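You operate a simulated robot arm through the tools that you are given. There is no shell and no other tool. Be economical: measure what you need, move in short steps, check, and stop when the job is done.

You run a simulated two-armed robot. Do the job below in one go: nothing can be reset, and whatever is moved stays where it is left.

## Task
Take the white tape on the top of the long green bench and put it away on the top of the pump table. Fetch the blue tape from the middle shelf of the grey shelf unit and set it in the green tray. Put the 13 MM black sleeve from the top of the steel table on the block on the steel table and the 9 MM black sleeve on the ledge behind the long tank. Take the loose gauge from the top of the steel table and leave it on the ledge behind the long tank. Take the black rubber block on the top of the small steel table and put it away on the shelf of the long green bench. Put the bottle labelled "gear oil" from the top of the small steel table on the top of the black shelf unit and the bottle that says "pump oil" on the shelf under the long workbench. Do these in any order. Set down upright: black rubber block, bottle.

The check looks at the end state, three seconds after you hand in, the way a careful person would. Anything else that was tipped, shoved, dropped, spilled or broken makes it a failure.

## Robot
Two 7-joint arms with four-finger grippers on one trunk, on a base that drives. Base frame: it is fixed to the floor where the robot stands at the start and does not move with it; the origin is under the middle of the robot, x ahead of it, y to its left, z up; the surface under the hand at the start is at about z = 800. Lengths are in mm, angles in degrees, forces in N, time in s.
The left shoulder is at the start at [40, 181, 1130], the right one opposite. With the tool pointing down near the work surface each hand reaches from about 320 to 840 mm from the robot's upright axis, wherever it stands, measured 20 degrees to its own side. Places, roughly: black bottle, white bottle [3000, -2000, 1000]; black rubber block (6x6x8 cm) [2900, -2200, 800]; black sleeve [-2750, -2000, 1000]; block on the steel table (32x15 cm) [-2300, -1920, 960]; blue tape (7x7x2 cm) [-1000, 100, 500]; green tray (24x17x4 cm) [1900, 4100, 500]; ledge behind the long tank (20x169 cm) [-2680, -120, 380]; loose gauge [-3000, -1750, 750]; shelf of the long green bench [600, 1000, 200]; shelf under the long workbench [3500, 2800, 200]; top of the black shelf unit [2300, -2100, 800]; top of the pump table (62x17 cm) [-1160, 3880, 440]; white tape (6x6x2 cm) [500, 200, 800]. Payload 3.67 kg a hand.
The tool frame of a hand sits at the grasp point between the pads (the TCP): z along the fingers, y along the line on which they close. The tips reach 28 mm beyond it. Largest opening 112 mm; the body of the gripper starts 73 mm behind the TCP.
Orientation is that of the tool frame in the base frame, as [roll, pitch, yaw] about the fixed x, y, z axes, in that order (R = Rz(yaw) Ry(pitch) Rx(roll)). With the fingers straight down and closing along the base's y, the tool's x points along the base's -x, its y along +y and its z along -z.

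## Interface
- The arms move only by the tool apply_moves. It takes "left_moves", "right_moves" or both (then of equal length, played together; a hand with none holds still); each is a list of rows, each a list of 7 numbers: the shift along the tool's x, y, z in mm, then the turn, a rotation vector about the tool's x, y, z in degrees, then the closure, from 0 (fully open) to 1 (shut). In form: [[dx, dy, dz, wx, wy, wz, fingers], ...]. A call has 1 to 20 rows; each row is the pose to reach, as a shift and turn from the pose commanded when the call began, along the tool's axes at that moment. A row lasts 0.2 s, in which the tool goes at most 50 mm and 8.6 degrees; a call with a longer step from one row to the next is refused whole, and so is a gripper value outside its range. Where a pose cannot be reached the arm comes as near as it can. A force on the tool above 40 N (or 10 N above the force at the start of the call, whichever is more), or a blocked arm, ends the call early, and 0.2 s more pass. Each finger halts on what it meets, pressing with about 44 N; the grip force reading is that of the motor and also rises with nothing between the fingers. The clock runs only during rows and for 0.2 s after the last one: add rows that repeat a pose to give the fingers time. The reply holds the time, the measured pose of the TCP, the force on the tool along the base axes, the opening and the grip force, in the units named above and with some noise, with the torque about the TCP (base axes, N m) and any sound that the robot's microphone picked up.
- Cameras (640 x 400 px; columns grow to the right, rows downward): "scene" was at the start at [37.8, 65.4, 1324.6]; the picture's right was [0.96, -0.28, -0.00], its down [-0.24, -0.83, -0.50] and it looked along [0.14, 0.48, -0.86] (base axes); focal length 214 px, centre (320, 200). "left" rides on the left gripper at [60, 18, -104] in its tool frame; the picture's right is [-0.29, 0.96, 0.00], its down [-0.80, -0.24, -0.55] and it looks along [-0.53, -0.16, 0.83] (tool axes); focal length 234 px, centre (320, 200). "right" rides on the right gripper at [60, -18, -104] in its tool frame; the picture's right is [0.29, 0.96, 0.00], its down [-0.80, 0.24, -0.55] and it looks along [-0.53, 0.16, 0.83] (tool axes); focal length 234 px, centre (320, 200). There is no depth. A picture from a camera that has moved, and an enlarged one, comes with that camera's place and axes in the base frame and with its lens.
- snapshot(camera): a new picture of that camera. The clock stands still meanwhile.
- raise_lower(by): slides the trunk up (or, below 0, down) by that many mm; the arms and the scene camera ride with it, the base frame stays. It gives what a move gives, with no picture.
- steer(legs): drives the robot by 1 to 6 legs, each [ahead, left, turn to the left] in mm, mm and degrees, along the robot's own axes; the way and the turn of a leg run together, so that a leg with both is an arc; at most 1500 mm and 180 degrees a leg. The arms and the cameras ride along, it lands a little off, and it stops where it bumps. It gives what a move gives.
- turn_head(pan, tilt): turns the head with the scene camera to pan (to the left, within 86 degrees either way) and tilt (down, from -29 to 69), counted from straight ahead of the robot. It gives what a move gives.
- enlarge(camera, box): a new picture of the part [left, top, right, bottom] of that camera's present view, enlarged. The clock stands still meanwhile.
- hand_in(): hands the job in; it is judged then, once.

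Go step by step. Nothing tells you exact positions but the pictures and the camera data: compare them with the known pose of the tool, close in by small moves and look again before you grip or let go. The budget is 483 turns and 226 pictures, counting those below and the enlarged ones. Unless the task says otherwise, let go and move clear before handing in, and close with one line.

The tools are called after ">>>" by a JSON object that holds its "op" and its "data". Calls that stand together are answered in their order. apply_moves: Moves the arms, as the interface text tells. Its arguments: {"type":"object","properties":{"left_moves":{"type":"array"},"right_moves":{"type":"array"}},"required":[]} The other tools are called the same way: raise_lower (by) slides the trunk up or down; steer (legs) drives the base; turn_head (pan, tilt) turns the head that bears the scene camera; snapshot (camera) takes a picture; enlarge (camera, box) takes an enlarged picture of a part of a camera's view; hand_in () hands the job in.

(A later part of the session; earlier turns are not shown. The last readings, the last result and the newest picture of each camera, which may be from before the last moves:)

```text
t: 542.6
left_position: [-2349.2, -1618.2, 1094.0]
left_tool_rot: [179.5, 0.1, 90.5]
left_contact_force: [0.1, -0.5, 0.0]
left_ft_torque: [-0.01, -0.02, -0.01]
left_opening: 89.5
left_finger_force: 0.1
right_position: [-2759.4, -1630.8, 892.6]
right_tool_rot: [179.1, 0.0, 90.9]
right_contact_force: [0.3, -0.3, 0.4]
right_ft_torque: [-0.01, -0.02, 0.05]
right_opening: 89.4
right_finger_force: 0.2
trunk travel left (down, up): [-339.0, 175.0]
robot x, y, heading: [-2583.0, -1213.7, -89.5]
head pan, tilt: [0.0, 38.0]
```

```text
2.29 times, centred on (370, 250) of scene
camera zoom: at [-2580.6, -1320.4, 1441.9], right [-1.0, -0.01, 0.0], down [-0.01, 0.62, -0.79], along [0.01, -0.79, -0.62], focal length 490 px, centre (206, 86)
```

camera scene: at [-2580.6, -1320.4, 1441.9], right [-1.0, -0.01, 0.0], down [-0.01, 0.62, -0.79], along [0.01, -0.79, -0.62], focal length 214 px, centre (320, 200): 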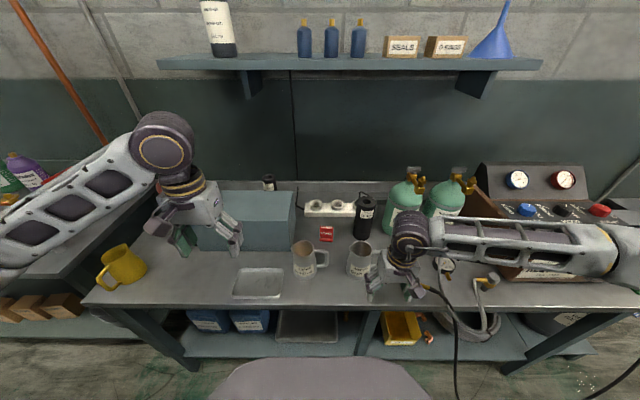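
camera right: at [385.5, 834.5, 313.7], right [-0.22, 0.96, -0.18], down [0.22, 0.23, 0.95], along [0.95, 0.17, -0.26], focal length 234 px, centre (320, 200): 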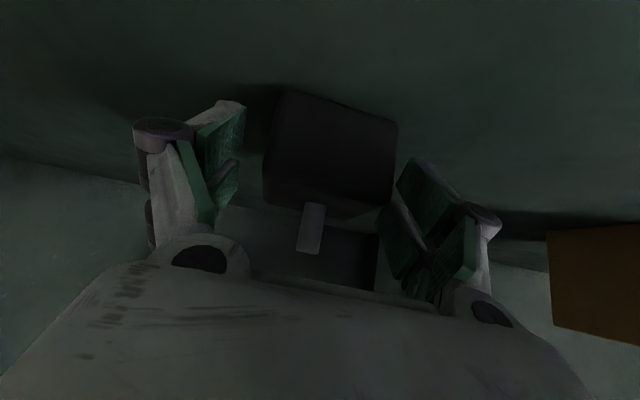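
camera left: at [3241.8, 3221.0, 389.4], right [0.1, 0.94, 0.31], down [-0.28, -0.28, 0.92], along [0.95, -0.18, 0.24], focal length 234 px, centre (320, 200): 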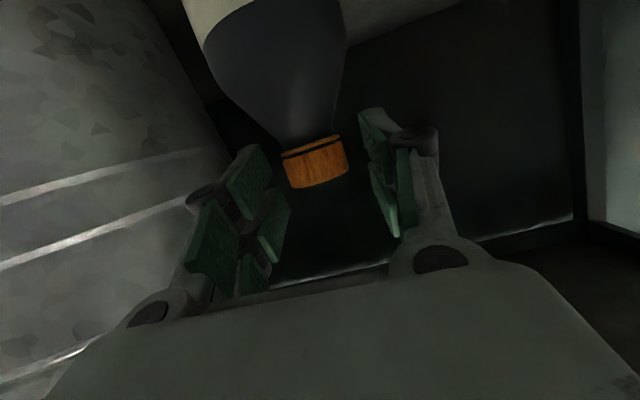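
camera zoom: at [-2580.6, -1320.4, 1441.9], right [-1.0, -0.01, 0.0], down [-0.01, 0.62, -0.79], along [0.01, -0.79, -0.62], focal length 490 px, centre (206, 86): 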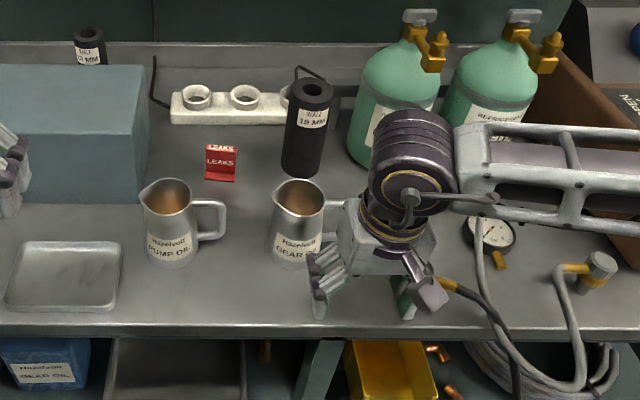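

>>> {"op": "enlarge", "data": {"camera": "scene", "box": [345, 180, 395, 245]}}

>>> {"op": "enlarge", "data": {"camera": "scene", "box": [250, 160, 300, 210]}}

>>> {"op": "raise_lower", "data": {"by": 165}}

>>> {"op": "turn_head", "data": {"pan": 0, "tilt": 45}}

>>> {"op": "snapshot", "data": {"camera": "scene"}}

```text
6.15 times, centred on (370, 212) of scene
camera zoom: at [-2580.6, -1320.4, 1441.9], right [-1.0, -0.01, 0.0], down [-0.01, 0.62, -0.79], along [0.01, -0.79, -0.62], focal length 1320 px, centre (12, 123)
```

zoom: 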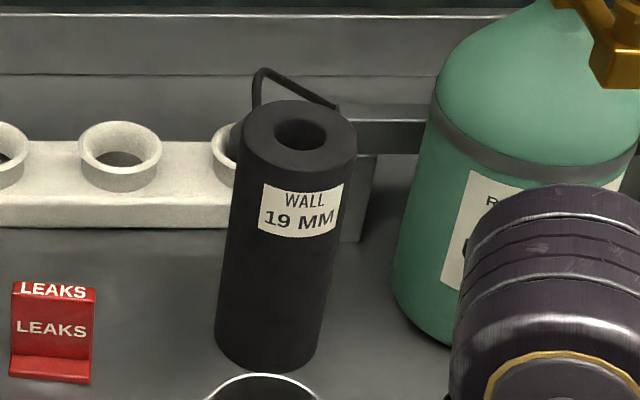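

```text
8.00 times, centred on (275, 185) of scene
camera zoom: at [-2580.6, -1320.4, 1441.9], right [-1.0, -0.01, 0.0], down [-0.01, 0.62, -0.79], along [0.01, -0.79, -0.62], focal length 1716 px, centre (680, 320)
```

zoom: 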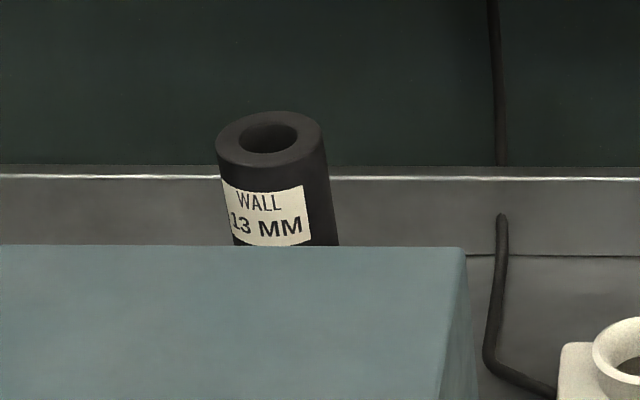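

```text
t: 544.5
left_position: [-2349.6, -1618.3, 1260.3]
left_tool_rot: [179.6, 0.1, 90.5]
left_contact_force: [0.0, -0.3, -1.2]
left_ft_torque: [0.0, 0.02, 0.01]
left_opening: 89.6
left_finger_force: 0.1
right_position: [-2760.3, -1631.1, 1059.6]
right_tool_rot: [179.1, -0.1, 90.9]
right_contact_force: [0.0, 0.5, -0.1]
right_ft_torque: [0.01, 0.0, 0.03]
right_opening: 89.5
right_finger_force: 0.1
trunk travel left (down, up): [-504.0, 10.0]
robot x, y, heading: [-2575.5, -1215.2, -89.4]
head pan, tilt: [0.0, 38.0]
```

```text
t: 545.2
left_position: [-2348.6, -1618.7, 1260.4]
left_tool_rot: [179.6, 0.1, 90.5]
left_contact_force: [0.1, 0.1, -0.1]
left_ft_torque: [0.01, 0.02, 0.0]
left_opening: 89.4
left_finger_force: 0.1
right_position: [-2760.2, -1630.7, 1058.5]
right_tool_rot: [179.1, 0.0, 90.9]
right_contact_force: [-0.3, 0.2, -0.2]
right_ft_torque: [0.01, 0.04, 0.0]
right_opening: 89.6
right_finger_force: 0.1
trunk travel left (down, up): [-504.0, 10.0]
robot x, y, heading: [-2580.4, -1216.6, -89.6]
head pan, tilt: [0.0, 45.0]
```

```text
50 pictures are left
camera scene: at [-2580.5, -1315.6, 1597.2], right [-1.0, -0.01, 0.0], down [-0.01, 0.71, -0.71], along [0.01, -0.71, -0.71], focal length 214 px, centre (320, 200)
```

scene: 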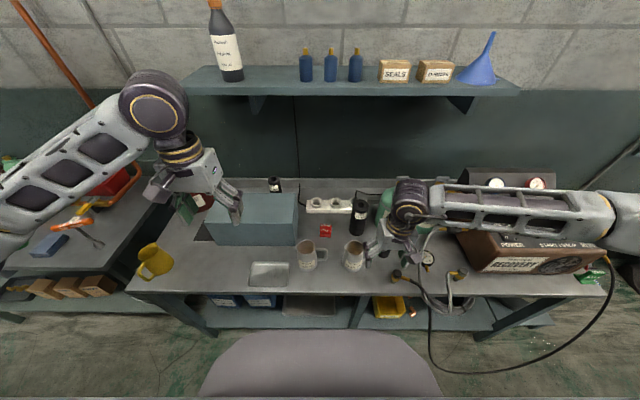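

The 13 MM sleeve stands behind the grey-blue block; the middle one is a 19 MM decoy. I back off a little to find the 9 MM one.

>>> {"op": "steer", "data": {"legs": [[-350, -250, 0]]}}

>>> {"op": "turn_head", "data": {"pan": 0, "tilt": 32}}

>>> {"op": "enlarge", "data": {"camera": "scene", "box": [150, 130, 490, 300]}}

```text
t: 547.8
left_position: [-2599.7, -1270.6, 1258.1]
left_tool_rot: [179.7, 0.0, 90.9]
left_contact_force: [-0.8, 0.0, -0.2]
left_ft_torque: [0.01, 0.02, 0.01]
left_opening: 89.6
left_finger_force: 0.2
right_position: [-3009.9, -1286.5, 1058.1]
right_tool_rot: [179.1, 0.0, 91.4]
right_contact_force: [-0.2, -1.1, 0.2]
right_ft_torque: [0.02, 0.02, 0.0]
right_opening: 89.8
right_finger_force: 0.1
trunk travel left (down, up): [-504.0, 10.0]
robot x, y, heading: [-2838.9, -870.5, -89.0]
head pan, tilt: [0.0, 45.0]
```

```text
t: 548.5
left_position: [-2601.0, -1269.9, 1260.3]
left_tool_rot: [179.4, 0.2, 91.0]
left_contact_force: [0.3, 0.0, 0.0]
left_ft_torque: [-0.01, 0.0, -0.02]
left_opening: 89.6
left_finger_force: 0.1
right_position: [-3010.8, -1285.2, 1059.6]
right_tool_rot: [179.1, 0.0, 91.4]
right_contact_force: [-0.5, -0.3, -0.2]
right_ft_torque: [-0.03, -0.02, 0.02]
right_opening: 89.6
right_finger_force: 0.2
trunk travel left (down, up): [-504.0, 10.0]
robot x, y, heading: [-2837.1, -866.7, -89.0]
head pan, tilt: [0.0, 32.0]
```

```text
1.88 times, centred on (320, 215) of scene
camera zoom: at [-2834.3, -976.2, 1616.7], right [-1.0, -0.02, 0.0], down [-0.01, 0.53, -0.85], along [0.02, -0.85, -0.53], focal length 404 px, centre (320, 172)
```

zoom: 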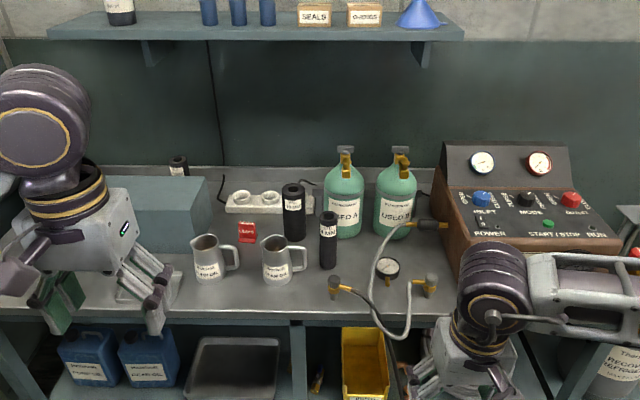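

The small sleeve right of the 19 MM one, at ≈[-2845,-1794], should be the 9 MM; the gauge is at ≈[-3007,-1785]; the 13 MM sleeve is at ≈[-2364,-2075] behind the block. I drive up for the 13 MM sleeve with the left hand.

>>> {"op": "enlarge", "data": {"camera": "scene", "box": [295, 220, 375, 290]}}

>>> {"op": "steer", "data": {"legs": [[360, 340, -1]]}}

>>> {"op": "turn_head", "data": {"pan": 8, "tilt": 45}}

>>> {"op": "snapshot", "data": {"camera": "scene"}}

```text
5.71 times, centred on (335, 255) of scene
camera zoom: at [-2834.3, -976.2, 1616.7], right [-1.0, -0.02, 0.0], down [-0.01, 0.53, -0.85], along [0.02, -0.85, -0.53], focal length 1226 px, centre (234, -114)
```

zoom: 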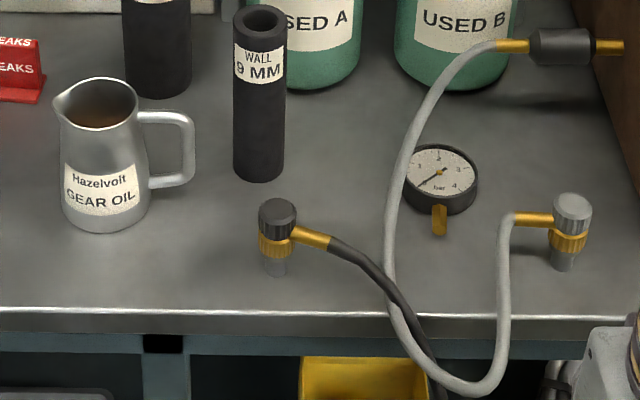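

```text
t: 551.5
left_position: [-2269.3, -1630.9, 1259.7]
left_tool_rot: [179.5, 0.1, 89.7]
left_contact_force: [-0.3, -0.2, 0.2]
left_ft_torque: [-0.04, -0.02, 0.02]
left_opening: 89.6
left_finger_force: 0.0
right_position: [-2681.2, -1637.3, 1059.7]
right_tool_rot: [179.0, 0.0, 90.1]
right_contact_force: [0.3, -0.1, 0.5]
right_ft_torque: [-0.03, -0.06, 0.02]
right_opening: 89.7
right_finger_force: 0.1
trunk travel left (down, up): [-504.0, 10.0]
robot x, y, heading: [-2496.1, -1227.9, -90.3]
head pan, tilt: [0.0, 32.0]
```

```text
t: 552.2
left_position: [-2267.8, -1633.2, 1258.9]
left_tool_rot: [179.5, 0.0, 89.7]
left_contact_force: [0.6, 0.0, 0.8]
left_ft_torque: [0.01, 0.01, -0.02]
left_opening: 89.3
left_finger_force: 0.1
right_position: [-2678.7, -1639.5, 1058.7]
right_tool_rot: [179.2, 0.0, 90.3]
right_contact_force: [0.3, -0.3, 0.4]
right_ft_torque: [0.01, 0.02, -0.04]
right_opening: 89.5
right_finger_force: 0.1
trunk travel left (down, up): [-504.0, 10.0]
robot x, y, heading: [-2489.3, -1224.6, -90.3]
head pan, tilt: [8.0, 45.0]
```

```text
47 pictures are left
camera scene: at [-2483.6, -1326.0, 1597.2], right [-0.99, -0.14, 0.0], down [-0.1, 0.7, -0.71], along [0.1, -0.7, -0.71], focal length 214 px, centre (320, 200)
```

scene: 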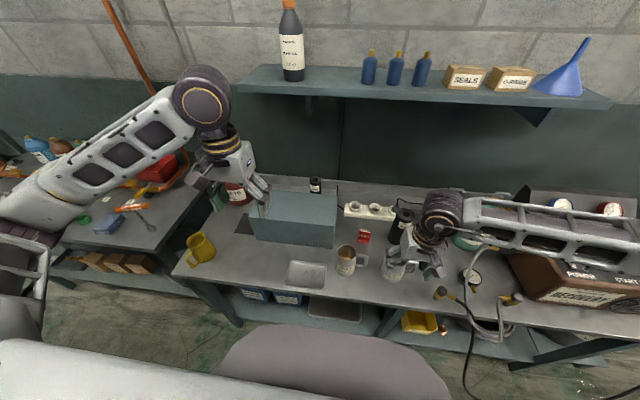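

Labels confirmed. I bring the left hand, tilted 35°, in front of and above the 13 MM sleeve.

>>> {"op": "apply_moves", "data": {"left_moves": [[-40, -10, 18, 0, -4, 0, 0.2], [-80, -20, 38, 0, -8, 0, 0.2], [-120, -31, 60, 0, -12, 0, 0.2], [-160, -42, 82, 0, -16, 0, 0.2], [-200, -53, 104, 0, -20, 0, 0.2], [-240, -64, 126, 0, -24, 0, 0.2], [-280, -75, 148, 0, -28, 0, 0.2], [-320, -86, 170, 0, -32, 0, 0.2], [-358, -96, 192, 0, -35, 0, 0.2], [-358, -96, 192, 0, -35, 0, 0.2]]}}

>>> {"op": "snapshot", "data": {"camera": "left"}}

```text
t: 554.4
left_position: [-2364.2, -1988.8, 1064.9]
left_tool_rot: [179.4, 35.1, 89.4]
left_contact_force: [0.2, 0.8, -0.3]
left_ft_torque: [0.03, -0.01, -0.01]
left_opening: 89.8
left_finger_force: 0.0
right_position: [-2678.9, -1637.8, 1059.5]
right_tool_rot: [179.1, 0.0, 90.1]
right_contact_force: [-0.2, -0.4, 0.3]
right_ft_torque: [0.0, -0.01, 0.01]
right_opening: 89.7
right_finger_force: 0.1
trunk travel left (down, up): [-504.0, 10.0]
robot x, y, heading: [-2497.8, -1227.4, -90.3]
head pan, tilt: [8.0, 45.0]
```

```text
46 pictures are left
camera left: at [-2346.3, -1880.1, 1114.9], right [0.95, -0.24, 0.17], down [-0.25, -0.33, 0.91], along [-0.16, -0.91, -0.38], focal length 234 px, centre (320, 200)
```

left: 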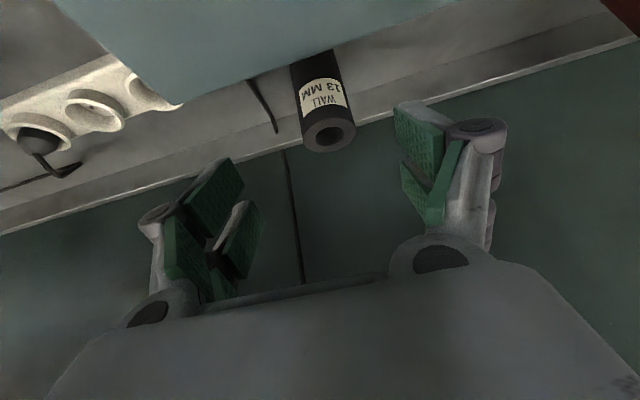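

>>> {"op": "apply_moves", "data": {"left_moves": [[0, 3, 40, 0, 0, 0, 0.2], [0, 4, 80, 0, 0, 0, 0.2], [0, 4, 100, 0, 0, 0, 0.2], [0, 4, 100, 0, 0, 0, 0.2]]}}

>>> {"op": "snapshot", "data": {"camera": "left"}}

```text
t: 555.4
left_position: [-2360.0, -2048.9, 985.8]
left_tool_rot: [179.4, 35.1, 89.5]
left_contact_force: [-0.1, -0.1, -0.1]
left_ft_torque: [0.0, 0.0, 0.01]
left_opening: 89.6
left_finger_force: 0.1
right_position: [-2679.5, -1639.3, 1059.1]
right_tool_rot: [179.1, 0.0, 90.1]
right_contact_force: [-0.1, -0.1, 0.2]
right_ft_torque: [-0.01, 0.01, 0.0]
right_opening: 89.6
right_finger_force: 0.0
trunk travel left (down, up): [-504.0, 10.0]
robot x, y, heading: [-2493.2, -1226.3, -90.3]
head pan, tilt: [8.0, 45.0]
```

```text
45 pictures are left
camera left: at [-2341.9, -1939.1, 1035.8], right [0.95, -0.24, 0.17], down [-0.25, -0.33, 0.91], along [-0.16, -0.91, -0.38], focal length 234 px, centre (320, 200)
```

left: 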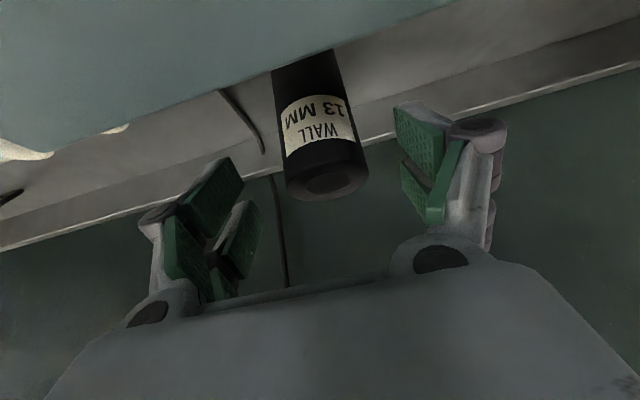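

>>> {"op": "apply_moves", "data": {"left_moves": [[0, 1, 20, 0, 0, 0, 0.2], [0, 1, 40, 0, 0, 0, 0.2], [0, 1, 47, 0, 0, 0, 0.3], [0, 1, 47, 0, 0, 0, 0.5], [0, 1, 47, 0, 0, 0, 0.7], [0, 1, 47, 0, 0, 0, 0.7]]}}

>>> {"op": "snapshot", "data": {"camera": "left"}}

```text
t: 556.8
left_position: [-2358.1, -2074.0, 947.0]
left_tool_rot: [179.4, 35.2, 89.3]
left_contact_force: [-0.9, 1.0, 0.5]
left_ft_torque: [0.01, -0.02, -0.02]
left_opening: 53.5
left_finger_force: 44.2
right_position: [-2679.5, -1638.8, 1059.0]
right_tool_rot: [179.1, 0.0, 90.2]
right_contact_force: [0.2, 0.3, -0.7]
right_ft_torque: [0.01, -0.02, -0.01]
right_opening: 89.5
right_finger_force: 0.0
trunk travel left (down, up): [-504.0, 10.0]
robot x, y, heading: [-2493.9, -1228.6, -90.2]
head pan, tilt: [8.0, 45.0]
```

```text
44 pictures are left
camera left: at [-2339.8, -1964.9, 997.5], right [0.95, -0.24, 0.17], down [-0.25, -0.33, 0.91], along [-0.16, -0.91, -0.38], focal length 234 px, centre (320, 200)
```

left: 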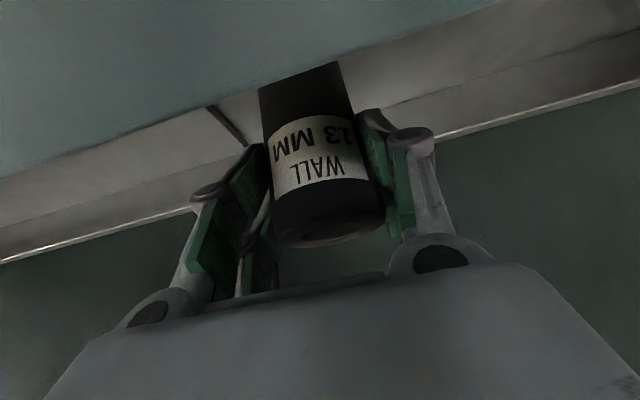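

Gripped. I lift it above the block.

>>> {"op": "apply_moves", "data": {"left_moves": [[-12, 0, -17, 0, 0, 0, 0.7], [-35, 0, -50, 0, 0, 0, 0.7], [-60, 0, -86, 0, 0, 0, 0.7], [-85, 0, -121, 0, 0, 0, 0.7], [-108, 0, -154, 0, 0, 0, 0.7], [-108, 0, -154, 0, 0, 0, 0.7]]}}

>>> {"op": "snapshot", "data": {"camera": "scene"}}

```text
t: 558.2
left_position: [-2359.3, -2074.1, 1134.8]
left_tool_rot: [179.4, 35.0, 89.4]
left_contact_force: [-0.1, -0.5, -0.6]
left_ft_torque: [0.01, -0.01, 0.01]
left_opening: 53.2
left_finger_force: 43.7
right_position: [-2677.8, -1638.0, 1059.3]
right_tool_rot: [179.1, 0.1, 90.0]
right_contact_force: [-0.1, 1.0, 0.0]
right_ft_torque: [-0.01, 0.03, 0.04]
right_opening: 89.6
right_finger_force: 0.2
trunk travel left (down, up): [-504.0, 10.0]
robot x, y, heading: [-2495.7, -1226.2, -90.2]
head pan, tilt: [8.0, 45.0]
```

```text
43 pictures are left
camera scene: at [-2484.2, -1325.9, 1597.1], right [-0.99, -0.14, 0.0], down [-0.1, 0.7, -0.71], along [0.1, -0.7, -0.71], focal length 214 px, centre (320, 200)
```

scene: 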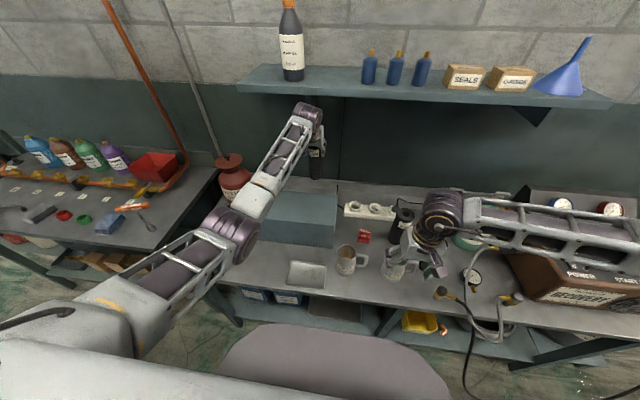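

>>> {"op": "apply_moves", "data": {"left_moves": [[30, 5, -21, 0, 0, 0, 0.7], [60, 10, -42, 0, 0, 0, 0.7], [92, 15, -64, 0, 0, 0, 0.7], [122, 19, -85, 0, 0, 0, 0.7], [122, 19, -85, 0, 0, 0, 0.7]]}}

>>> {"op": "apply_moves", "data": {"left_moves": [[5, 0, 7, 0, 0, 0, 0.7], [10, 0, 14, 0, 0, 0, 0.7], [13, 0, 19, 0, 0, 0, 0.7], [16, 0, 23, 0, 0, 0, 0.7], [19, 0, 27, 0, 0, 0, 0.7], [19, 0, 27, 0, 0, 0, 0.7]]}}

>>> {"op": "enlarge", "data": {"camera": "scene", "box": [220, 110, 380, 260]}}

```text
t: 559.4
left_position: [-2340.2, -1925.6, 1134.1]
left_tool_rot: [179.4, 35.0, 89.4]
left_contact_force: [0.1, -0.9, -0.7]
left_ft_torque: [0.03, -0.04, 0.01]
left_opening: 53.6
left_finger_force: 44.3
right_position: [-2678.8, -1638.7, 1057.9]
right_tool_rot: [179.2, 0.0, 90.1]
right_contact_force: [0.2, 0.1, 0.1]
right_ft_torque: [-0.02, -0.01, -0.02]
right_opening: 89.4
right_finger_force: 0.1
trunk travel left (down, up): [-504.0, 10.0]
robot x, y, heading: [-2494.2, -1224.8, -90.2]
head pan, tilt: [8.0, 45.0]
```

```text
t: 560.8
left_position: [-2339.5, -1925.3, 1106.1]
left_tool_rot: [179.5, 35.5, 89.4]
left_contact_force: [2.0, 0.2, 23.1]
left_ft_torque: [0.42, -0.22, -0.04]
left_opening: 53.6
left_finger_force: 44.0
right_position: [-2678.7, -1636.6, 1060.5]
right_tool_rot: [179.1, 0.1, 90.1]
right_contact_force: [-0.6, 0.1, 0.5]
right_ft_torque: [0.0, 0.0, -0.03]
right_opening: 89.4
right_finger_force: 0.2
trunk travel left (down, up): [-504.0, 10.0]
robot x, y, heading: [-2493.9, -1225.7, -90.3]
head pan, tilt: [8.0, 45.0]
```

```text
2.67 times, centred on (300, 185) of scene
camera zoom: at [-2484.6, -1322.3, 1597.6], right [-0.99, -0.14, 0.0], down [-0.1, 0.7, -0.71], along [0.1, -0.7, -0.71], focal length 572 px, centre (373, 240)
```

zoom: 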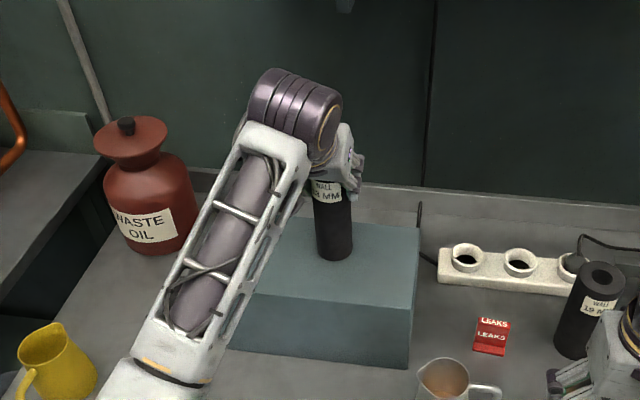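

Contact exactly as expected on the block. I release and withdraw.

>>> {"op": "apply_moves", "data": {"left_moves": [[-1, 0, -1, 0, 0, 0, 0.55], [-1, 0, -1, 0, 0, 0, 0.4], [-1, 0, -1, 0, 0, 0, 0.25], [-1, 0, -1, 0, 0, 0, 0.2], [0, 0, -30, 0, 0, 0, 0.2], [0, 0, -70, 0, 0, 0, 0.2], [0, 0, -110, 0, 0, 0, 0.2], [0, 0, -140, 0, 0, 0, 0.2]]}}

>>> {"op": "enlarge", "data": {"camera": "scene", "box": [220, 110, 380, 260]}}

```text
t: 562.6
left_position: [-2339.8, -1843.8, 1218.0]
left_tool_rot: [179.4, 35.1, 89.5]
left_contact_force: [-0.2, -0.4, -0.6]
left_ft_torque: [0.01, 0.0, -0.01]
left_opening: 89.6
left_finger_force: 0.1
right_position: [-2680.0, -1637.9, 1058.8]
right_tool_rot: [179.1, -0.1, 90.0]
right_contact_force: [-0.2, -0.1, 0.1]
right_ft_torque: [-0.03, -0.01, -0.03]
right_opening: 89.4
right_finger_force: 0.1
trunk travel left (down, up): [-504.0, 10.0]
robot x, y, heading: [-2493.7, -1227.9, -90.5]
head pan, tilt: [8.0, 45.0]
```

```text
2.67 times, centred on (300, 185) of scene
camera zoom: at [-2484.5, -1324.6, 1597.3], right [-0.99, -0.14, 0.0], down [-0.1, 0.7, -0.71], along [0.1, -0.7, -0.71], focal length 572 px, centre (373, 240)
```

zoom: 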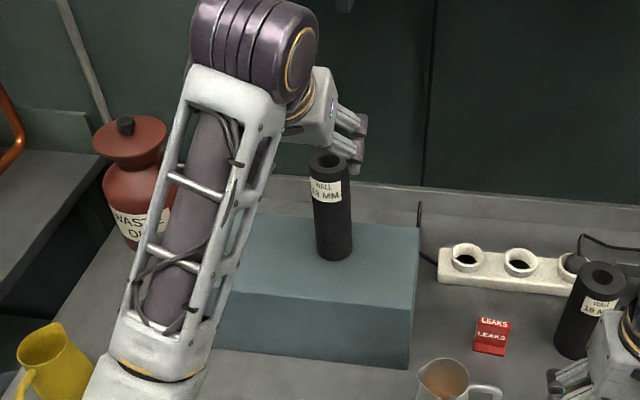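

The 13 MM sleeve stands on the block. Next the 9 MM sleeve with the right hand.

>>> {"op": "steer", "data": {"legs": [[0, -205, 0]]}}

>>> {"op": "apply_moves", "data": {"left_moves": [[30, 0, -20, 0, 5, 0, 0.2], [60, 0, -40, 0, 10, 0, 0.2], [90, 0, -60, 0, 15, 0, 0.2], [120, 0, -80, 0, 20, 0, 0.2], [140, 0, -100, 0, 27, 0, 0.2], [150, 0, -110, 0, 35, 0, 0.2], [150, 0, -110, 0, 35, 0, 0.2]], "right_moves": [[-17, 7, 3, 0, -7, 0, 0.2], [-34, 14, 6, 0, -14, 0, 0.2], [-51, 21, 10, 0, -21, 0, 0.2], [-68, 28, 13, 0, -28, 0, 0.2], [-85, 36, 16, 0, -35, 0, 0.2], [-102, 43, 19, 0, -40, 0, 0.2], [-102, 43, 19, 0, -40, 0, 0.2]]}}

>>> {"op": "snapshot", "data": {"camera": "right"}}

```text
t: 564.3
left_position: [-2537.7, -1844.4, 1215.6]
left_tool_rot: [179.6, 35.1, 89.8]
left_contact_force: [0.1, -0.7, 0.2]
left_ft_torque: [0.04, 0.02, -0.04]
left_opening: 89.7
left_finger_force: 0.1
right_position: [-2879.7, -1638.3, 1058.9]
right_tool_rot: [179.3, 0.0, 90.4]
right_contact_force: [0.4, 0.0, 0.2]
right_ft_torque: [0.03, 0.03, -0.01]
right_opening: 89.6
right_finger_force: 0.1
trunk travel left (down, up): [-504.0, 10.0]
robot x, y, heading: [-2697.0, -1222.0, -90.2]
head pan, tilt: [8.0, 45.0]
```

```text
t: 565.9
left_position: [-2539.6, -1657.1, 1222.2]
left_tool_rot: [179.5, 0.0, 90.1]
left_contact_force: [0.4, -0.2, -1.1]
left_ft_torque: [-0.03, 0.02, 0.01]
left_opening: 89.7
left_finger_force: 0.1
left hand out of reach, approached as far as the arm can: row 1
right_position: [-2835.0, -1742.3, 1041.2]
right_tool_rot: [178.8, 40.1, 89.7]
right_contact_force: [0.7, -0.7, 0.2]
right_ft_torque: [0.01, 0.01, -0.02]
right_opening: 89.8
right_finger_force: 0.0
trunk travel left (down, up): [-504.0, 10.0]
robot x, y, heading: [-2694.2, -1225.0, -89.9]
head pan, tilt: [8.0, 45.0]
```

```text
40 pictures are left
camera right: at [-2855.4, -1628.8, 1081.1], right [0.96, 0.23, -0.17], down [0.23, -0.25, 0.94], along [0.17, -0.94, -0.29], focal length 234 px, centre (320, 200)
```

right: 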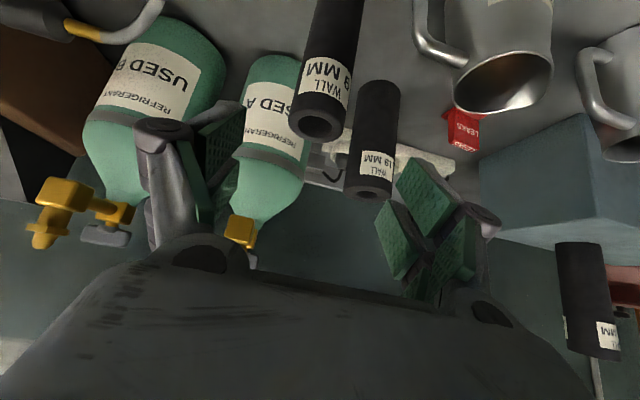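

>>> {"op": "apply_moves", "data": {"right_moves": [[15, -3, 10, 0, 0, 0, 0.25], [30, -6, 30, 0, 0, 0, 0.25], [30, -6, 60, 0, 0, 0, 0.25], [30, -6, 80, 0, 0, 0, 0.25], [30, -6, 80, 0, 0, 0, 0.25]]}}

>>> {"op": "snapshot", "data": {"camera": "right"}}

```text
t: 567.1
left_position: [-2541.2, -1657.9, 1222.1]
left_tool_rot: [179.5, 0.1, 90.0]
left_contact_force: [0.0, -0.9, 0.1]
left_ft_torque: [-0.06, 0.0, 0.0]
left_opening: 89.5
left_finger_force: 0.1
right_position: [-2840.8, -1770.8, 959.9]
right_tool_rot: [178.8, 40.0, 89.6]
right_contact_force: [0.2, 0.5, 0.3]
right_ft_torque: [0.03, -0.02, -0.05]
right_opening: 84.0
right_finger_force: 0.0
trunk travel left (down, up): [-504.0, 10.0]
robot x, y, heading: [-2695.8, -1222.6, -89.7]
head pan, tilt: [8.0, 45.0]
```

```text
39 pictures are left
camera right: at [-2861.3, -1657.9, 1000.5], right [0.96, 0.23, -0.17], down [0.23, -0.25, 0.94], along [0.17, -0.94, -0.29], focal length 234 px, centre (320, 200)
```

right: 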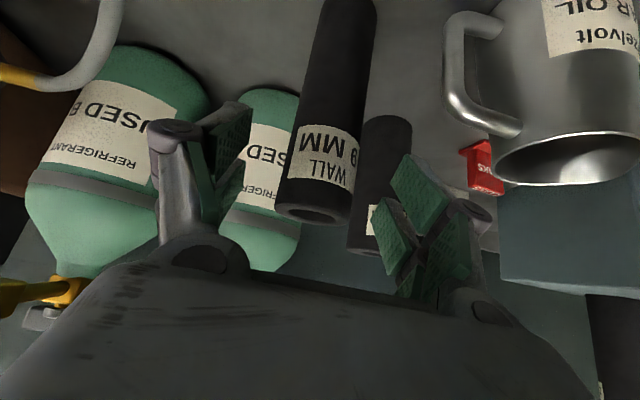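

>>> {"op": "apply_moves", "data": {"right_moves": [[-5, 0, 12, 0, 0, 0, 0.25], [-9, 0, 23, 0, 0, 0, 0.3], [-9, 0, 23, 0, 0, 0, 0.5], [-9, 0, 23, 0, 0, 0, 0.7], [-9, 0, 23, 0, 0, 0, 0.8], [-9, 0, 23, 0, 0, 0, 0.8]]}}

>>> {"op": "apply_moves", "data": {"right_moves": [[-20, 0, -24, 0, 0, 0, 0.8], [-45, 0, -54, 0, 0, 0, 0.8], [-75, 0, -90, 0, 0, 0, 0.8], [-105, 0, -125, 0, 0, 0, 0.8], [-120, 0, -143, 0, 0, 0, 0.8], [-120, 0, -143, 0, 0, 0, 0.8]]}}

>>> {"op": "snapshot", "data": {"camera": "scene"}}

```text
t: 568.5
left_position: [-2539.7, -1657.5, 1222.6]
left_tool_rot: [179.5, 0.1, 89.9]
left_contact_force: [0.8, -0.2, -0.2]
left_ft_torque: [-0.02, 0.03, 0.01]
left_opening: 89.6
left_finger_force: 0.1
right_position: [-2841.2, -1791.6, 948.5]
right_tool_rot: [178.8, 40.2, 89.5]
right_contact_force: [-0.4, 0.6, 1.0]
right_ft_torque: [0.06, 0.11, -0.01]
right_opening: 45.7
right_finger_force: 43.6
trunk travel left (down, up): [-504.0, 10.0]
robot x, y, heading: [-2699.1, -1225.5, -89.5]
head pan, tilt: [8.0, 45.0]
```

```text
t: 569.9
left_position: [-2540.8, -1658.6, 1222.2]
left_tool_rot: [179.6, 0.0, 90.0]
left_contact_force: [0.5, -1.0, -0.4]
left_ft_torque: [0.01, -0.04, 0.01]
left_opening: 89.7
left_finger_force: 0.0
right_position: [-2842.1, -1791.8, 1135.2]
right_tool_rot: [178.8, 40.0, 89.6]
right_contact_force: [0.5, 0.2, -1.2]
right_ft_torque: [0.01, -0.01, -0.01]
right_opening: 45.6
right_finger_force: 43.9
trunk travel left (down, up): [-504.0, 10.0]
robot x, y, heading: [-2698.8, -1228.8, -90.2]
head pan, tilt: [8.0, 45.0]
```

```text
38 pictures are left
camera scene: at [-2687.1, -1325.4, 1597.1], right [-0.99, -0.14, 0.0], down [-0.1, 0.7, -0.71], along [0.1, -0.7, -0.71], focal length 214 px, centre (320, 200)
```

scene: 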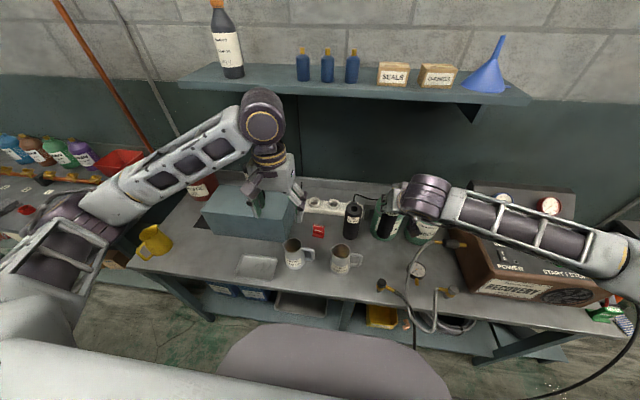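

Both labels check out and the 9 MM sleeve is in the right hand. Now the gauge with the left hand; a black hose hangs in front of the table there, so I stay farther back.

>>> {"op": "apply_moves", "data": {"right_moves": [[20, 0, -30, 0, 0, 0, 0.8], [40, -5, -60, 0, 0, 0, 0.8], [60, -10, -90, 0, 0, 0, 0.8], [80, -15, -120, 0, 0, 0, 0.8], [90, -20, -150, 0, 0, 0, 0.8], [90, -20, -150, 0, 0, 0, 0.8]]}}

>>> {"op": "steer", "data": {"legs": [[-190, 0, 0], [0, -430, 0]]}}

>>> {"op": "turn_head", "data": {"pan": 0, "tilt": 45}}

>>> {"op": "snapshot", "data": {"camera": "scene"}}

```text
t: 571.3
left_position: [-2540.5, -1657.2, 1221.9]
left_tool_rot: [179.5, 0.1, 90.0]
left_contact_force: [-0.5, 0.2, -0.1]
left_ft_torque: [-0.02, 0.02, -0.04]
left_opening: 89.7
left_finger_force: 0.1
right_position: [-2849.6, -1685.6, 1178.7]
right_tool_rot: [178.9, 40.1, 89.6]
right_contact_force: [0.4, 0.3, -1.2]
right_ft_torque: [0.01, 0.0, 0.02]
right_opening: 45.7
right_finger_force: 43.9
right hand out of reach, approached as far as the arm can: row 4, 5, 6
trunk travel left (down, up): [-504.0, 10.0]
robot x, y, heading: [-2698.2, -1224.1, -90.1]
head pan, tilt: [8.0, 45.0]
```

```text
t: 575.1
left_position: [-2970.0, -1472.6, 1222.0]
left_tool_rot: [179.6, 0.0, 90.1]
left_contact_force: [-1.1, 0.2, 0.8]
left_ft_torque: [0.01, -0.01, -0.01]
left_opening: 89.6
left_finger_force: 0.0
right_position: [-3279.5, -1500.8, 1177.6]
right_tool_rot: [178.8, 40.1, 89.7]
right_contact_force: [0.1, 0.1, -0.5]
right_ft_torque: [0.0, 0.04, 0.01]
right_opening: 45.6
right_finger_force: 44.1
trunk travel left (down, up): [-504.0, 10.0]
robot x, y, heading: [-3133.0, -1037.9, -90.1]
head pan, tilt: [8.0, 45.0]
```

```text
t: 575.8
left_position: [-2971.8, -1472.6, 1220.8]
left_tool_rot: [179.5, 0.2, 90.0]
left_contact_force: [-0.8, -0.4, 0.4]
left_ft_torque: [0.01, 0.01, -0.02]
left_opening: 89.7
left_finger_force: 0.1
right_position: [-3280.8, -1500.0, 1177.3]
right_tool_rot: [178.8, 40.0, 89.6]
right_contact_force: [-0.1, -0.8, -0.5]
right_ft_torque: [0.01, -0.02, 0.02]
right_opening: 45.7
right_finger_force: 44.0
trunk travel left (down, up): [-504.0, 10.0]
robot x, y, heading: [-3122.5, -1038.6, -90.1]
head pan, tilt: [0.0, 45.0]
```

```text
37 pictures are left
camera scene: at [-3130.3, -1140.1, 1597.2], right [-1.0, 0.0, 0.0], down [0.0, 0.71, -0.71], along [0.0, -0.71, -0.71], focal length 214 px, centre (320, 200)
```

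scene: 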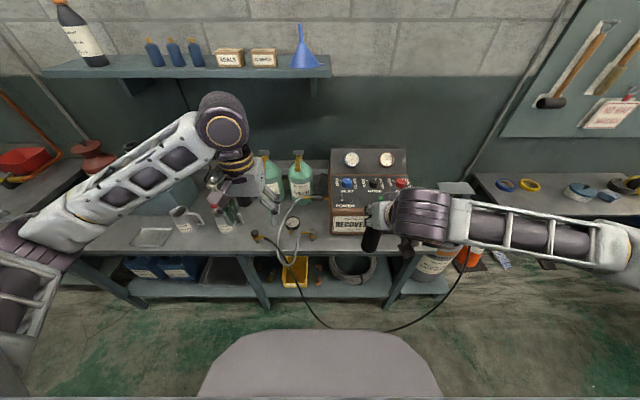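

>>> {"op": "enlarge", "data": {"camera": "scene", "box": [250, 185, 340, 260]}}

```text
5.33 times, centred on (295, 222) of scene
camera zoom: at [-3130.3, -1140.1, 1597.2], right [-1.0, 0.0, 0.0], down [0.0, 0.71, -0.71], along [0.0, -0.71, -0.71], focal length 1144 px, centre (453, 80)
```

zoom: 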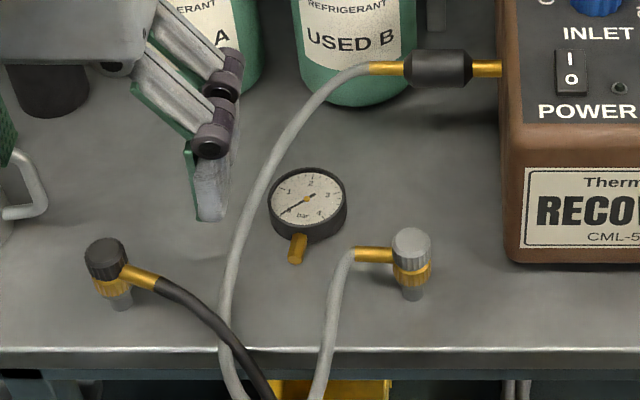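

The gauge's brass stem (≈[-2998,-1720]) can be gripped between the hoses with a narrow opening. I lower the trunk and bring the left hand above it.

>>> {"op": "raise_lower", "data": {"by": -150}}

>>> {"op": "apply_moves", "data": {"left_moves": [[-42, -5, 0, 0, 0, 0, 0.5], [-84, -10, 10, 0, 0, 0, 0.7], [-126, -15, 30, 0, 0, 0, 0.7], [-168, -20, 55, 0, 0, 0, 0.7], [-208, -25, 85, 0, 0, 0, 0.7], [-247, -25, 115, 0, 0, 0, 0.7], [-247, -25, 141, 0, 0, 0, 0.7], [-247, -25, 141, 0, 0, 0, 0.7]]}}

>>> {"op": "snapshot", "data": {"camera": "left"}}

```text
t: 577.6
left_position: [-2972.4, -1472.2, 1072.0]
left_tool_rot: [179.5, 0.0, 90.0]
left_contact_force: [0.7, 0.4, -0.5]
left_ft_torque: [0.01, 0.02, 0.03]
left_opening: 89.5
left_finger_force: 0.1
right_position: [-3280.3, -1500.1, 1027.8]
right_tool_rot: [178.7, 39.9, 89.6]
right_contact_force: [0.6, 0.9, -0.7]
right_ft_torque: [0.02, -0.03, -0.02]
right_opening: 45.4
right_finger_force: 43.8
trunk travel left (down, up): [-354.0, 160.0]
robot x, y, heading: [-3130.7, -1039.7, -89.8]
head pan, tilt: [0.0, 45.0]
```

```text
refused: row 5 steps farther than a row can; nothing moved
```

```text
35 pictures are left
camera left: at [-2954.6, -1412.4, 1175.4], right [0.96, -0.29, 0.01], down [-0.24, -0.8, 0.55], along [-0.15, -0.53, -0.83], focal length 234 px, centre (320, 200)
```

left: 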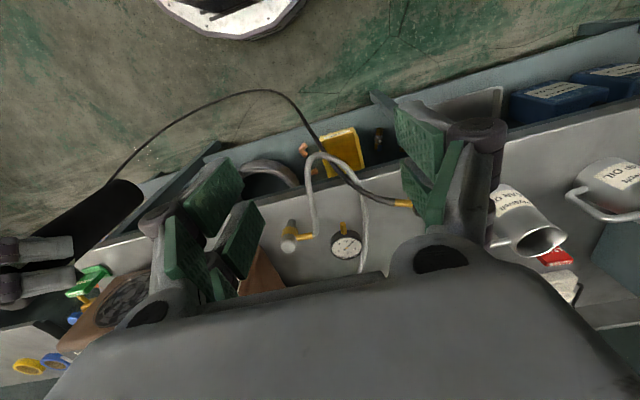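

>>> {"op": "apply_moves", "data": {"left_moves": [[-42, -5, 0, 0, 0, 0, 0.5], [-84, -10, 10, 0, 0, 0, 0.7], [-126, -15, 28, 0, 0, 0, 0.7], [-166, -20, 50, 0, 0, 0, 0.7], [-204, -25, 75, 0, 0, 0, 0.7], [-235, -25, 105, 0, 0, 0, 0.7], [-247, -25, 141, 0, 0, 0, 0.7], [-247, -25, 141, 0, 0, 0, 0.7]]}}

>>> {"op": "snapshot", "data": {"camera": "left"}}

```text
t: 579.4
left_position: [-2995.1, -1719.7, 929.7]
left_tool_rot: [179.5, 0.0, 90.0]
left_contact_force: [-0.2, 0.1, 0.1]
left_ft_torque: [0.0, -0.02, 0.01]
left_opening: 33.8
left_finger_force: 0.1
right_position: [-3280.7, -1499.2, 1028.6]
right_tool_rot: [178.9, 40.1, 89.7]
right_contact_force: [0.3, 0.6, -0.3]
right_ft_torque: [-0.02, 0.0, 0.0]
right_opening: 45.4
right_finger_force: 44.4
trunk travel left (down, up): [-354.0, 160.0]
robot x, y, heading: [-3130.9, -1038.0, -89.8]
head pan, tilt: [0.0, 45.0]
```

```text
34 pictures are left
camera left: at [-2978.7, -1659.2, 1033.5], right [0.96, -0.29, 0.01], down [-0.24, -0.8, 0.55], along [-0.15, -0.53, -0.83], focal length 234 px, centre (320, 200)
```

left: 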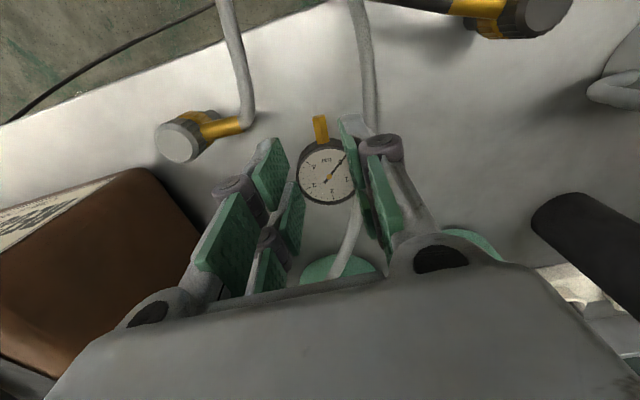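

>>> {"op": "apply_moves", "data": {"left_moves": [[0, 0, 40, 0, 0, 0, 0.7], [-1, 0, 75, 0, 0, 0, 0.7], [-1, 0, 92, 0, 0, 0, 0.7], [-1, 0, 99, 0, 0, 0, 0.7], [-1, 0, 99, 0, 0, 0, 0.85], [-1, 0, 99, 0, 0, 0, 1.0], [-1, 0, 99, 0, 0, 0, 1.0]]}}

>>> {"op": "snapshot", "data": {"camera": "left"}}

```text
t: 580.2
left_position: [-2998.7, -1724.9, 852.1]
left_tool_rot: [-180.0, 1.2, 89.9]
left_contact_force: [-3.1, 2.5, 17.9]
left_ft_torque: [-0.36, -0.1, -0.05]
left_opening: 5.8
left_finger_force: 6.6
right_position: [-3280.3, -1499.5, 1029.1]
right_tool_rot: [178.8, 40.0, 89.7]
right_contact_force: [-0.5, -0.3, -0.7]
right_ft_torque: [0.03, 0.04, 0.02]
right_opening: 45.5
right_finger_force: 43.6
trunk travel left (down, up): [-354.0, 160.0]
robot x, y, heading: [-3131.0, -1040.7, -90.0]
head pan, tilt: [0.0, 45.0]
stopped in row 4 (left hand): the force on the tool passed its limit at 44 N (the readings are from after the stop); the commanded pose is now the measured one
```

```text
33 pictures are left
camera left: at [-2979.5, -1662.5, 954.0], right [0.96, -0.29, 0.01], down [-0.24, -0.79, 0.57], along [-0.16, -0.55, -0.82], focal length 234 px, centre (320, 200)
```

left: 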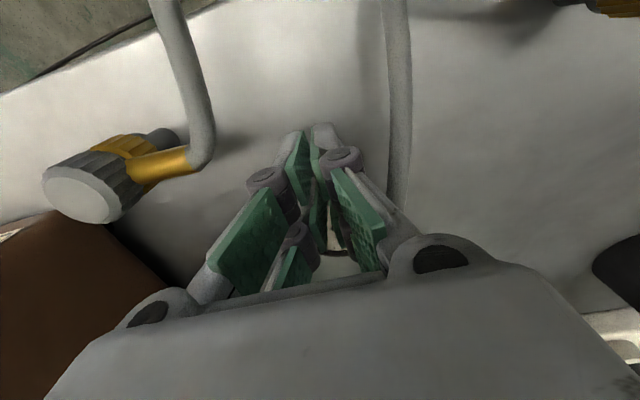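

The tips pressed on something (the table is nearer z≈824 than 800). I lift and look again.

>>> {"op": "apply_moves", "data": {"left_moves": [[0, 0, -15, 0, 0, 0, 1.0], [0, 0, -40, 0, 0, 0, 0.9], [0, 0, -70, 0, 0, 0, 0.7], [0, 0, -70, 0, 0, 0, 0.7]]}}

>>> {"op": "snapshot", "data": {"camera": "left"}}

```text
t: 581.2
left_position: [-2994.8, -1721.8, 920.3]
left_tool_rot: [179.7, 0.8, 89.9]
left_contact_force: [-0.2, 0.1, 0.4]
left_ft_torque: [-0.02, 0.02, -0.01]
left_opening: 33.7
left_finger_force: 0.0
right_position: [-3280.0, -1500.4, 1027.1]
right_tool_rot: [178.9, 40.0, 89.7]
right_contact_force: [-0.3, 0.6, -0.8]
right_ft_torque: [0.0, -0.01, 0.02]
right_opening: 45.3
right_finger_force: 43.6
trunk travel left (down, up): [-354.0, 160.0]
robot x, y, heading: [-3127.9, -1037.3, -89.8]
head pan, tilt: [0.0, 45.0]
```

```text
32 pictures are left
camera left: at [-2976.8, -1661.3, 1022.4], right [0.96, -0.29, 0.01], down [-0.24, -0.79, 0.56], along [-0.16, -0.54, -0.83], focal length 234 px, centre (320, 200)
```

left: 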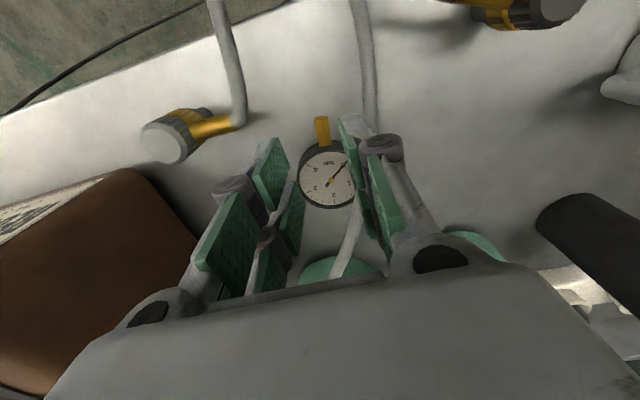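

>>> {"op": "apply_moves", "data": {"left_moves": [[8, 0, 35, 0, -0.8, 0, 0.68], [9, 0, 65, 0, -0.8, 0, 0.68], [9, 0, 80, 0, -0.8, 0, 0.68], [9, 0, 86, 0, -0.8, 0, 0.68], [9, 0, 86, 0, -0.8, 0, 0.68]]}}

>>> {"op": "snapshot", "data": {"camera": "left"}}

```text
t: 582.4
left_position: [-2997.4, -1715.8, 831.8]
left_tool_rot: [179.8, 1.6, 89.9]
left_contact_force: [-0.9, 0.6, 0.4]
left_ft_torque: [-0.03, -0.05, -0.01]
left_opening: 36.2
left_finger_force: 0.0
right_position: [-3281.1, -1498.5, 1027.0]
right_tool_rot: [178.8, 40.1, 89.5]
right_contact_force: [-0.9, 0.2, -0.8]
right_ft_torque: [-0.03, 0.02, 0.0]
right_opening: 45.5
right_finger_force: 43.7
trunk travel left (down, up): [-354.0, 160.0]
robot x, y, heading: [-3131.5, -1034.9, -89.9]
head pan, tilt: [0.0, 45.0]
```

```text
31 pictures are left
camera left: at [-2979.4, -1652.4, 934.1], right [0.96, -0.29, 0.01], down [-0.24, -0.78, 0.58], along [-0.16, -0.55, -0.82], focal length 234 px, centre (320, 200)
```

left: 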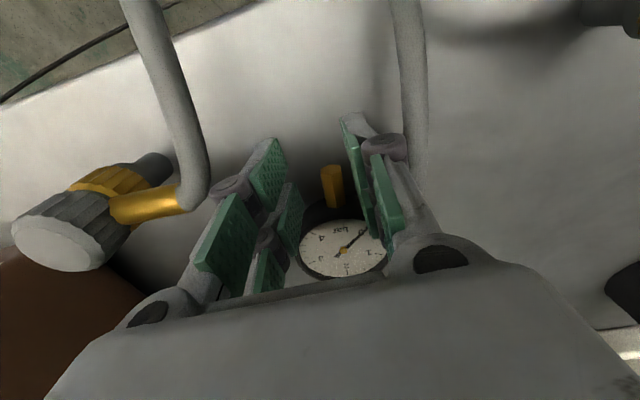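

>>> {"op": "apply_moves", "data": {"left_moves": [[0, 0, 0, 0, 0, 0, 0.8], [0, 0, 0, 0, 0, 0, 0.95], [0, 0, 0, 0, 0, 0, 1.0], [0, 0, 0, 0, 0, 0, 1.0]]}}

>>> {"op": "apply_moves", "data": {"left_moves": [[0, 0, -10, 0, 0, 0, 1.0], [0, 0, -25, 0, 0, 0, 1.0], [0, 0, -25, 0, 0, 0, 1.0]]}}

>>> {"op": "snapshot", "data": {"camera": "left"}}

```text
t: 583.4
left_position: [-2997.7, -1715.6, 832.6]
left_tool_rot: [179.8, 1.6, 89.9]
left_contact_force: [-0.5, -0.6, 0.3]
left_ft_torque: [0.0, -0.02, 0.01]
left_opening: 12.7
left_finger_force: 43.9
right_position: [-3279.7, -1499.9, 1027.3]
right_tool_rot: [178.9, 39.9, 89.8]
right_contact_force: [-1.1, 0.9, -0.5]
right_ft_torque: [-0.01, -0.02, -0.05]
right_opening: 45.4
right_finger_force: 44.2
trunk travel left (down, up): [-354.0, 160.0]
robot x, y, heading: [-3130.7, -1037.1, -89.9]
head pan, tilt: [0.0, 45.0]
```

```text
t: 584.2
left_position: [-2997.3, -1713.3, 857.4]
left_tool_rot: [179.9, 1.7, 89.9]
left_contact_force: [0.0, 0.0, -2.0]
left_ft_torque: [0.11, -0.01, 0.02]
left_opening: 12.7
left_finger_force: 43.8
right_position: [-3280.0, -1500.8, 1027.5]
right_tool_rot: [178.9, 40.0, 89.8]
right_contact_force: [0.1, 0.7, -0.8]
right_ft_torque: [-0.05, 0.01, 0.02]
right_opening: 45.4
right_finger_force: 44.6
trunk travel left (down, up): [-354.0, 160.0]
robot x, y, heading: [-3130.4, -1037.9, -90.0]
head pan, tilt: [0.0, 45.0]
```

```text
30 pictures are left
camera left: at [-2979.6, -1651.3, 959.5], right [0.96, -0.29, 0.01], down [-0.24, -0.78, 0.58], along [-0.16, -0.55, -0.82], focal length 234 px, centre (320, 200)
```

left: 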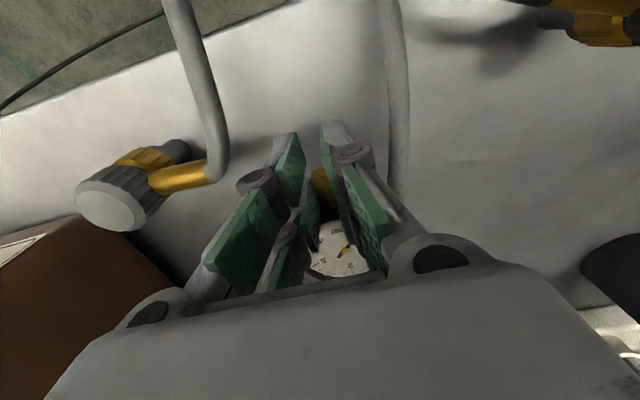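

The gauge is held by its stem. I lift it straight up and then back the robot off.

>>> {"op": "apply_moves", "data": {"left_moves": [[0, -3, -30, 0, 0, 0, 1.0], [0, -5, -65, 0, 0, 0, 1.0], [0, -5, -105, 0, 0, 0, 1.0], [0, -5, -145, 0, 0, 0, 1.0], [0, -5, -185, 0, 0, 0, 1.0], [0, -5, -220, 0, 0, 0, 1.0], [0, -5, -220, 0, 0, 0, 1.0]]}}

>>> {"op": "enlarge", "data": {"camera": "scene", "box": [190, 120, 390, 280]}}

```text
t: 585.8
left_position: [-3001.7, -1710.5, 1077.3]
left_tool_rot: [179.8, 1.5, 89.9]
left_contact_force: [-1.2, 0.3, -1.5]
left_ft_torque: [0.1, -0.01, 0.02]
left_opening: 13.0
left_finger_force: 44.1
right_position: [-3279.9, -1500.0, 1027.5]
right_tool_rot: [178.9, 40.0, 89.7]
right_contact_force: [0.7, 0.0, 0.1]
right_ft_torque: [0.0, 0.01, -0.02]
right_opening: 45.2
right_finger_force: 44.4
trunk travel left (down, up): [-354.0, 160.0]
robot x, y, heading: [-3131.0, -1041.9, -90.1]
head pan, tilt: [0.0, 45.0]
```

```text
2.50 times, centred on (290, 200) of scene
camera zoom: at [-3129.5, -1140.9, 1446.5], right [-1.0, 0.0, 0.0], down [0.0, 0.71, -0.71], along [0.0, -0.71, -0.71], focal length 536 px, centre (395, 200)
```

zoom: 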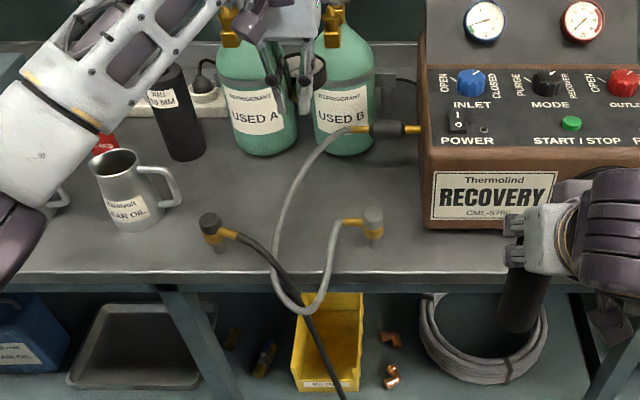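

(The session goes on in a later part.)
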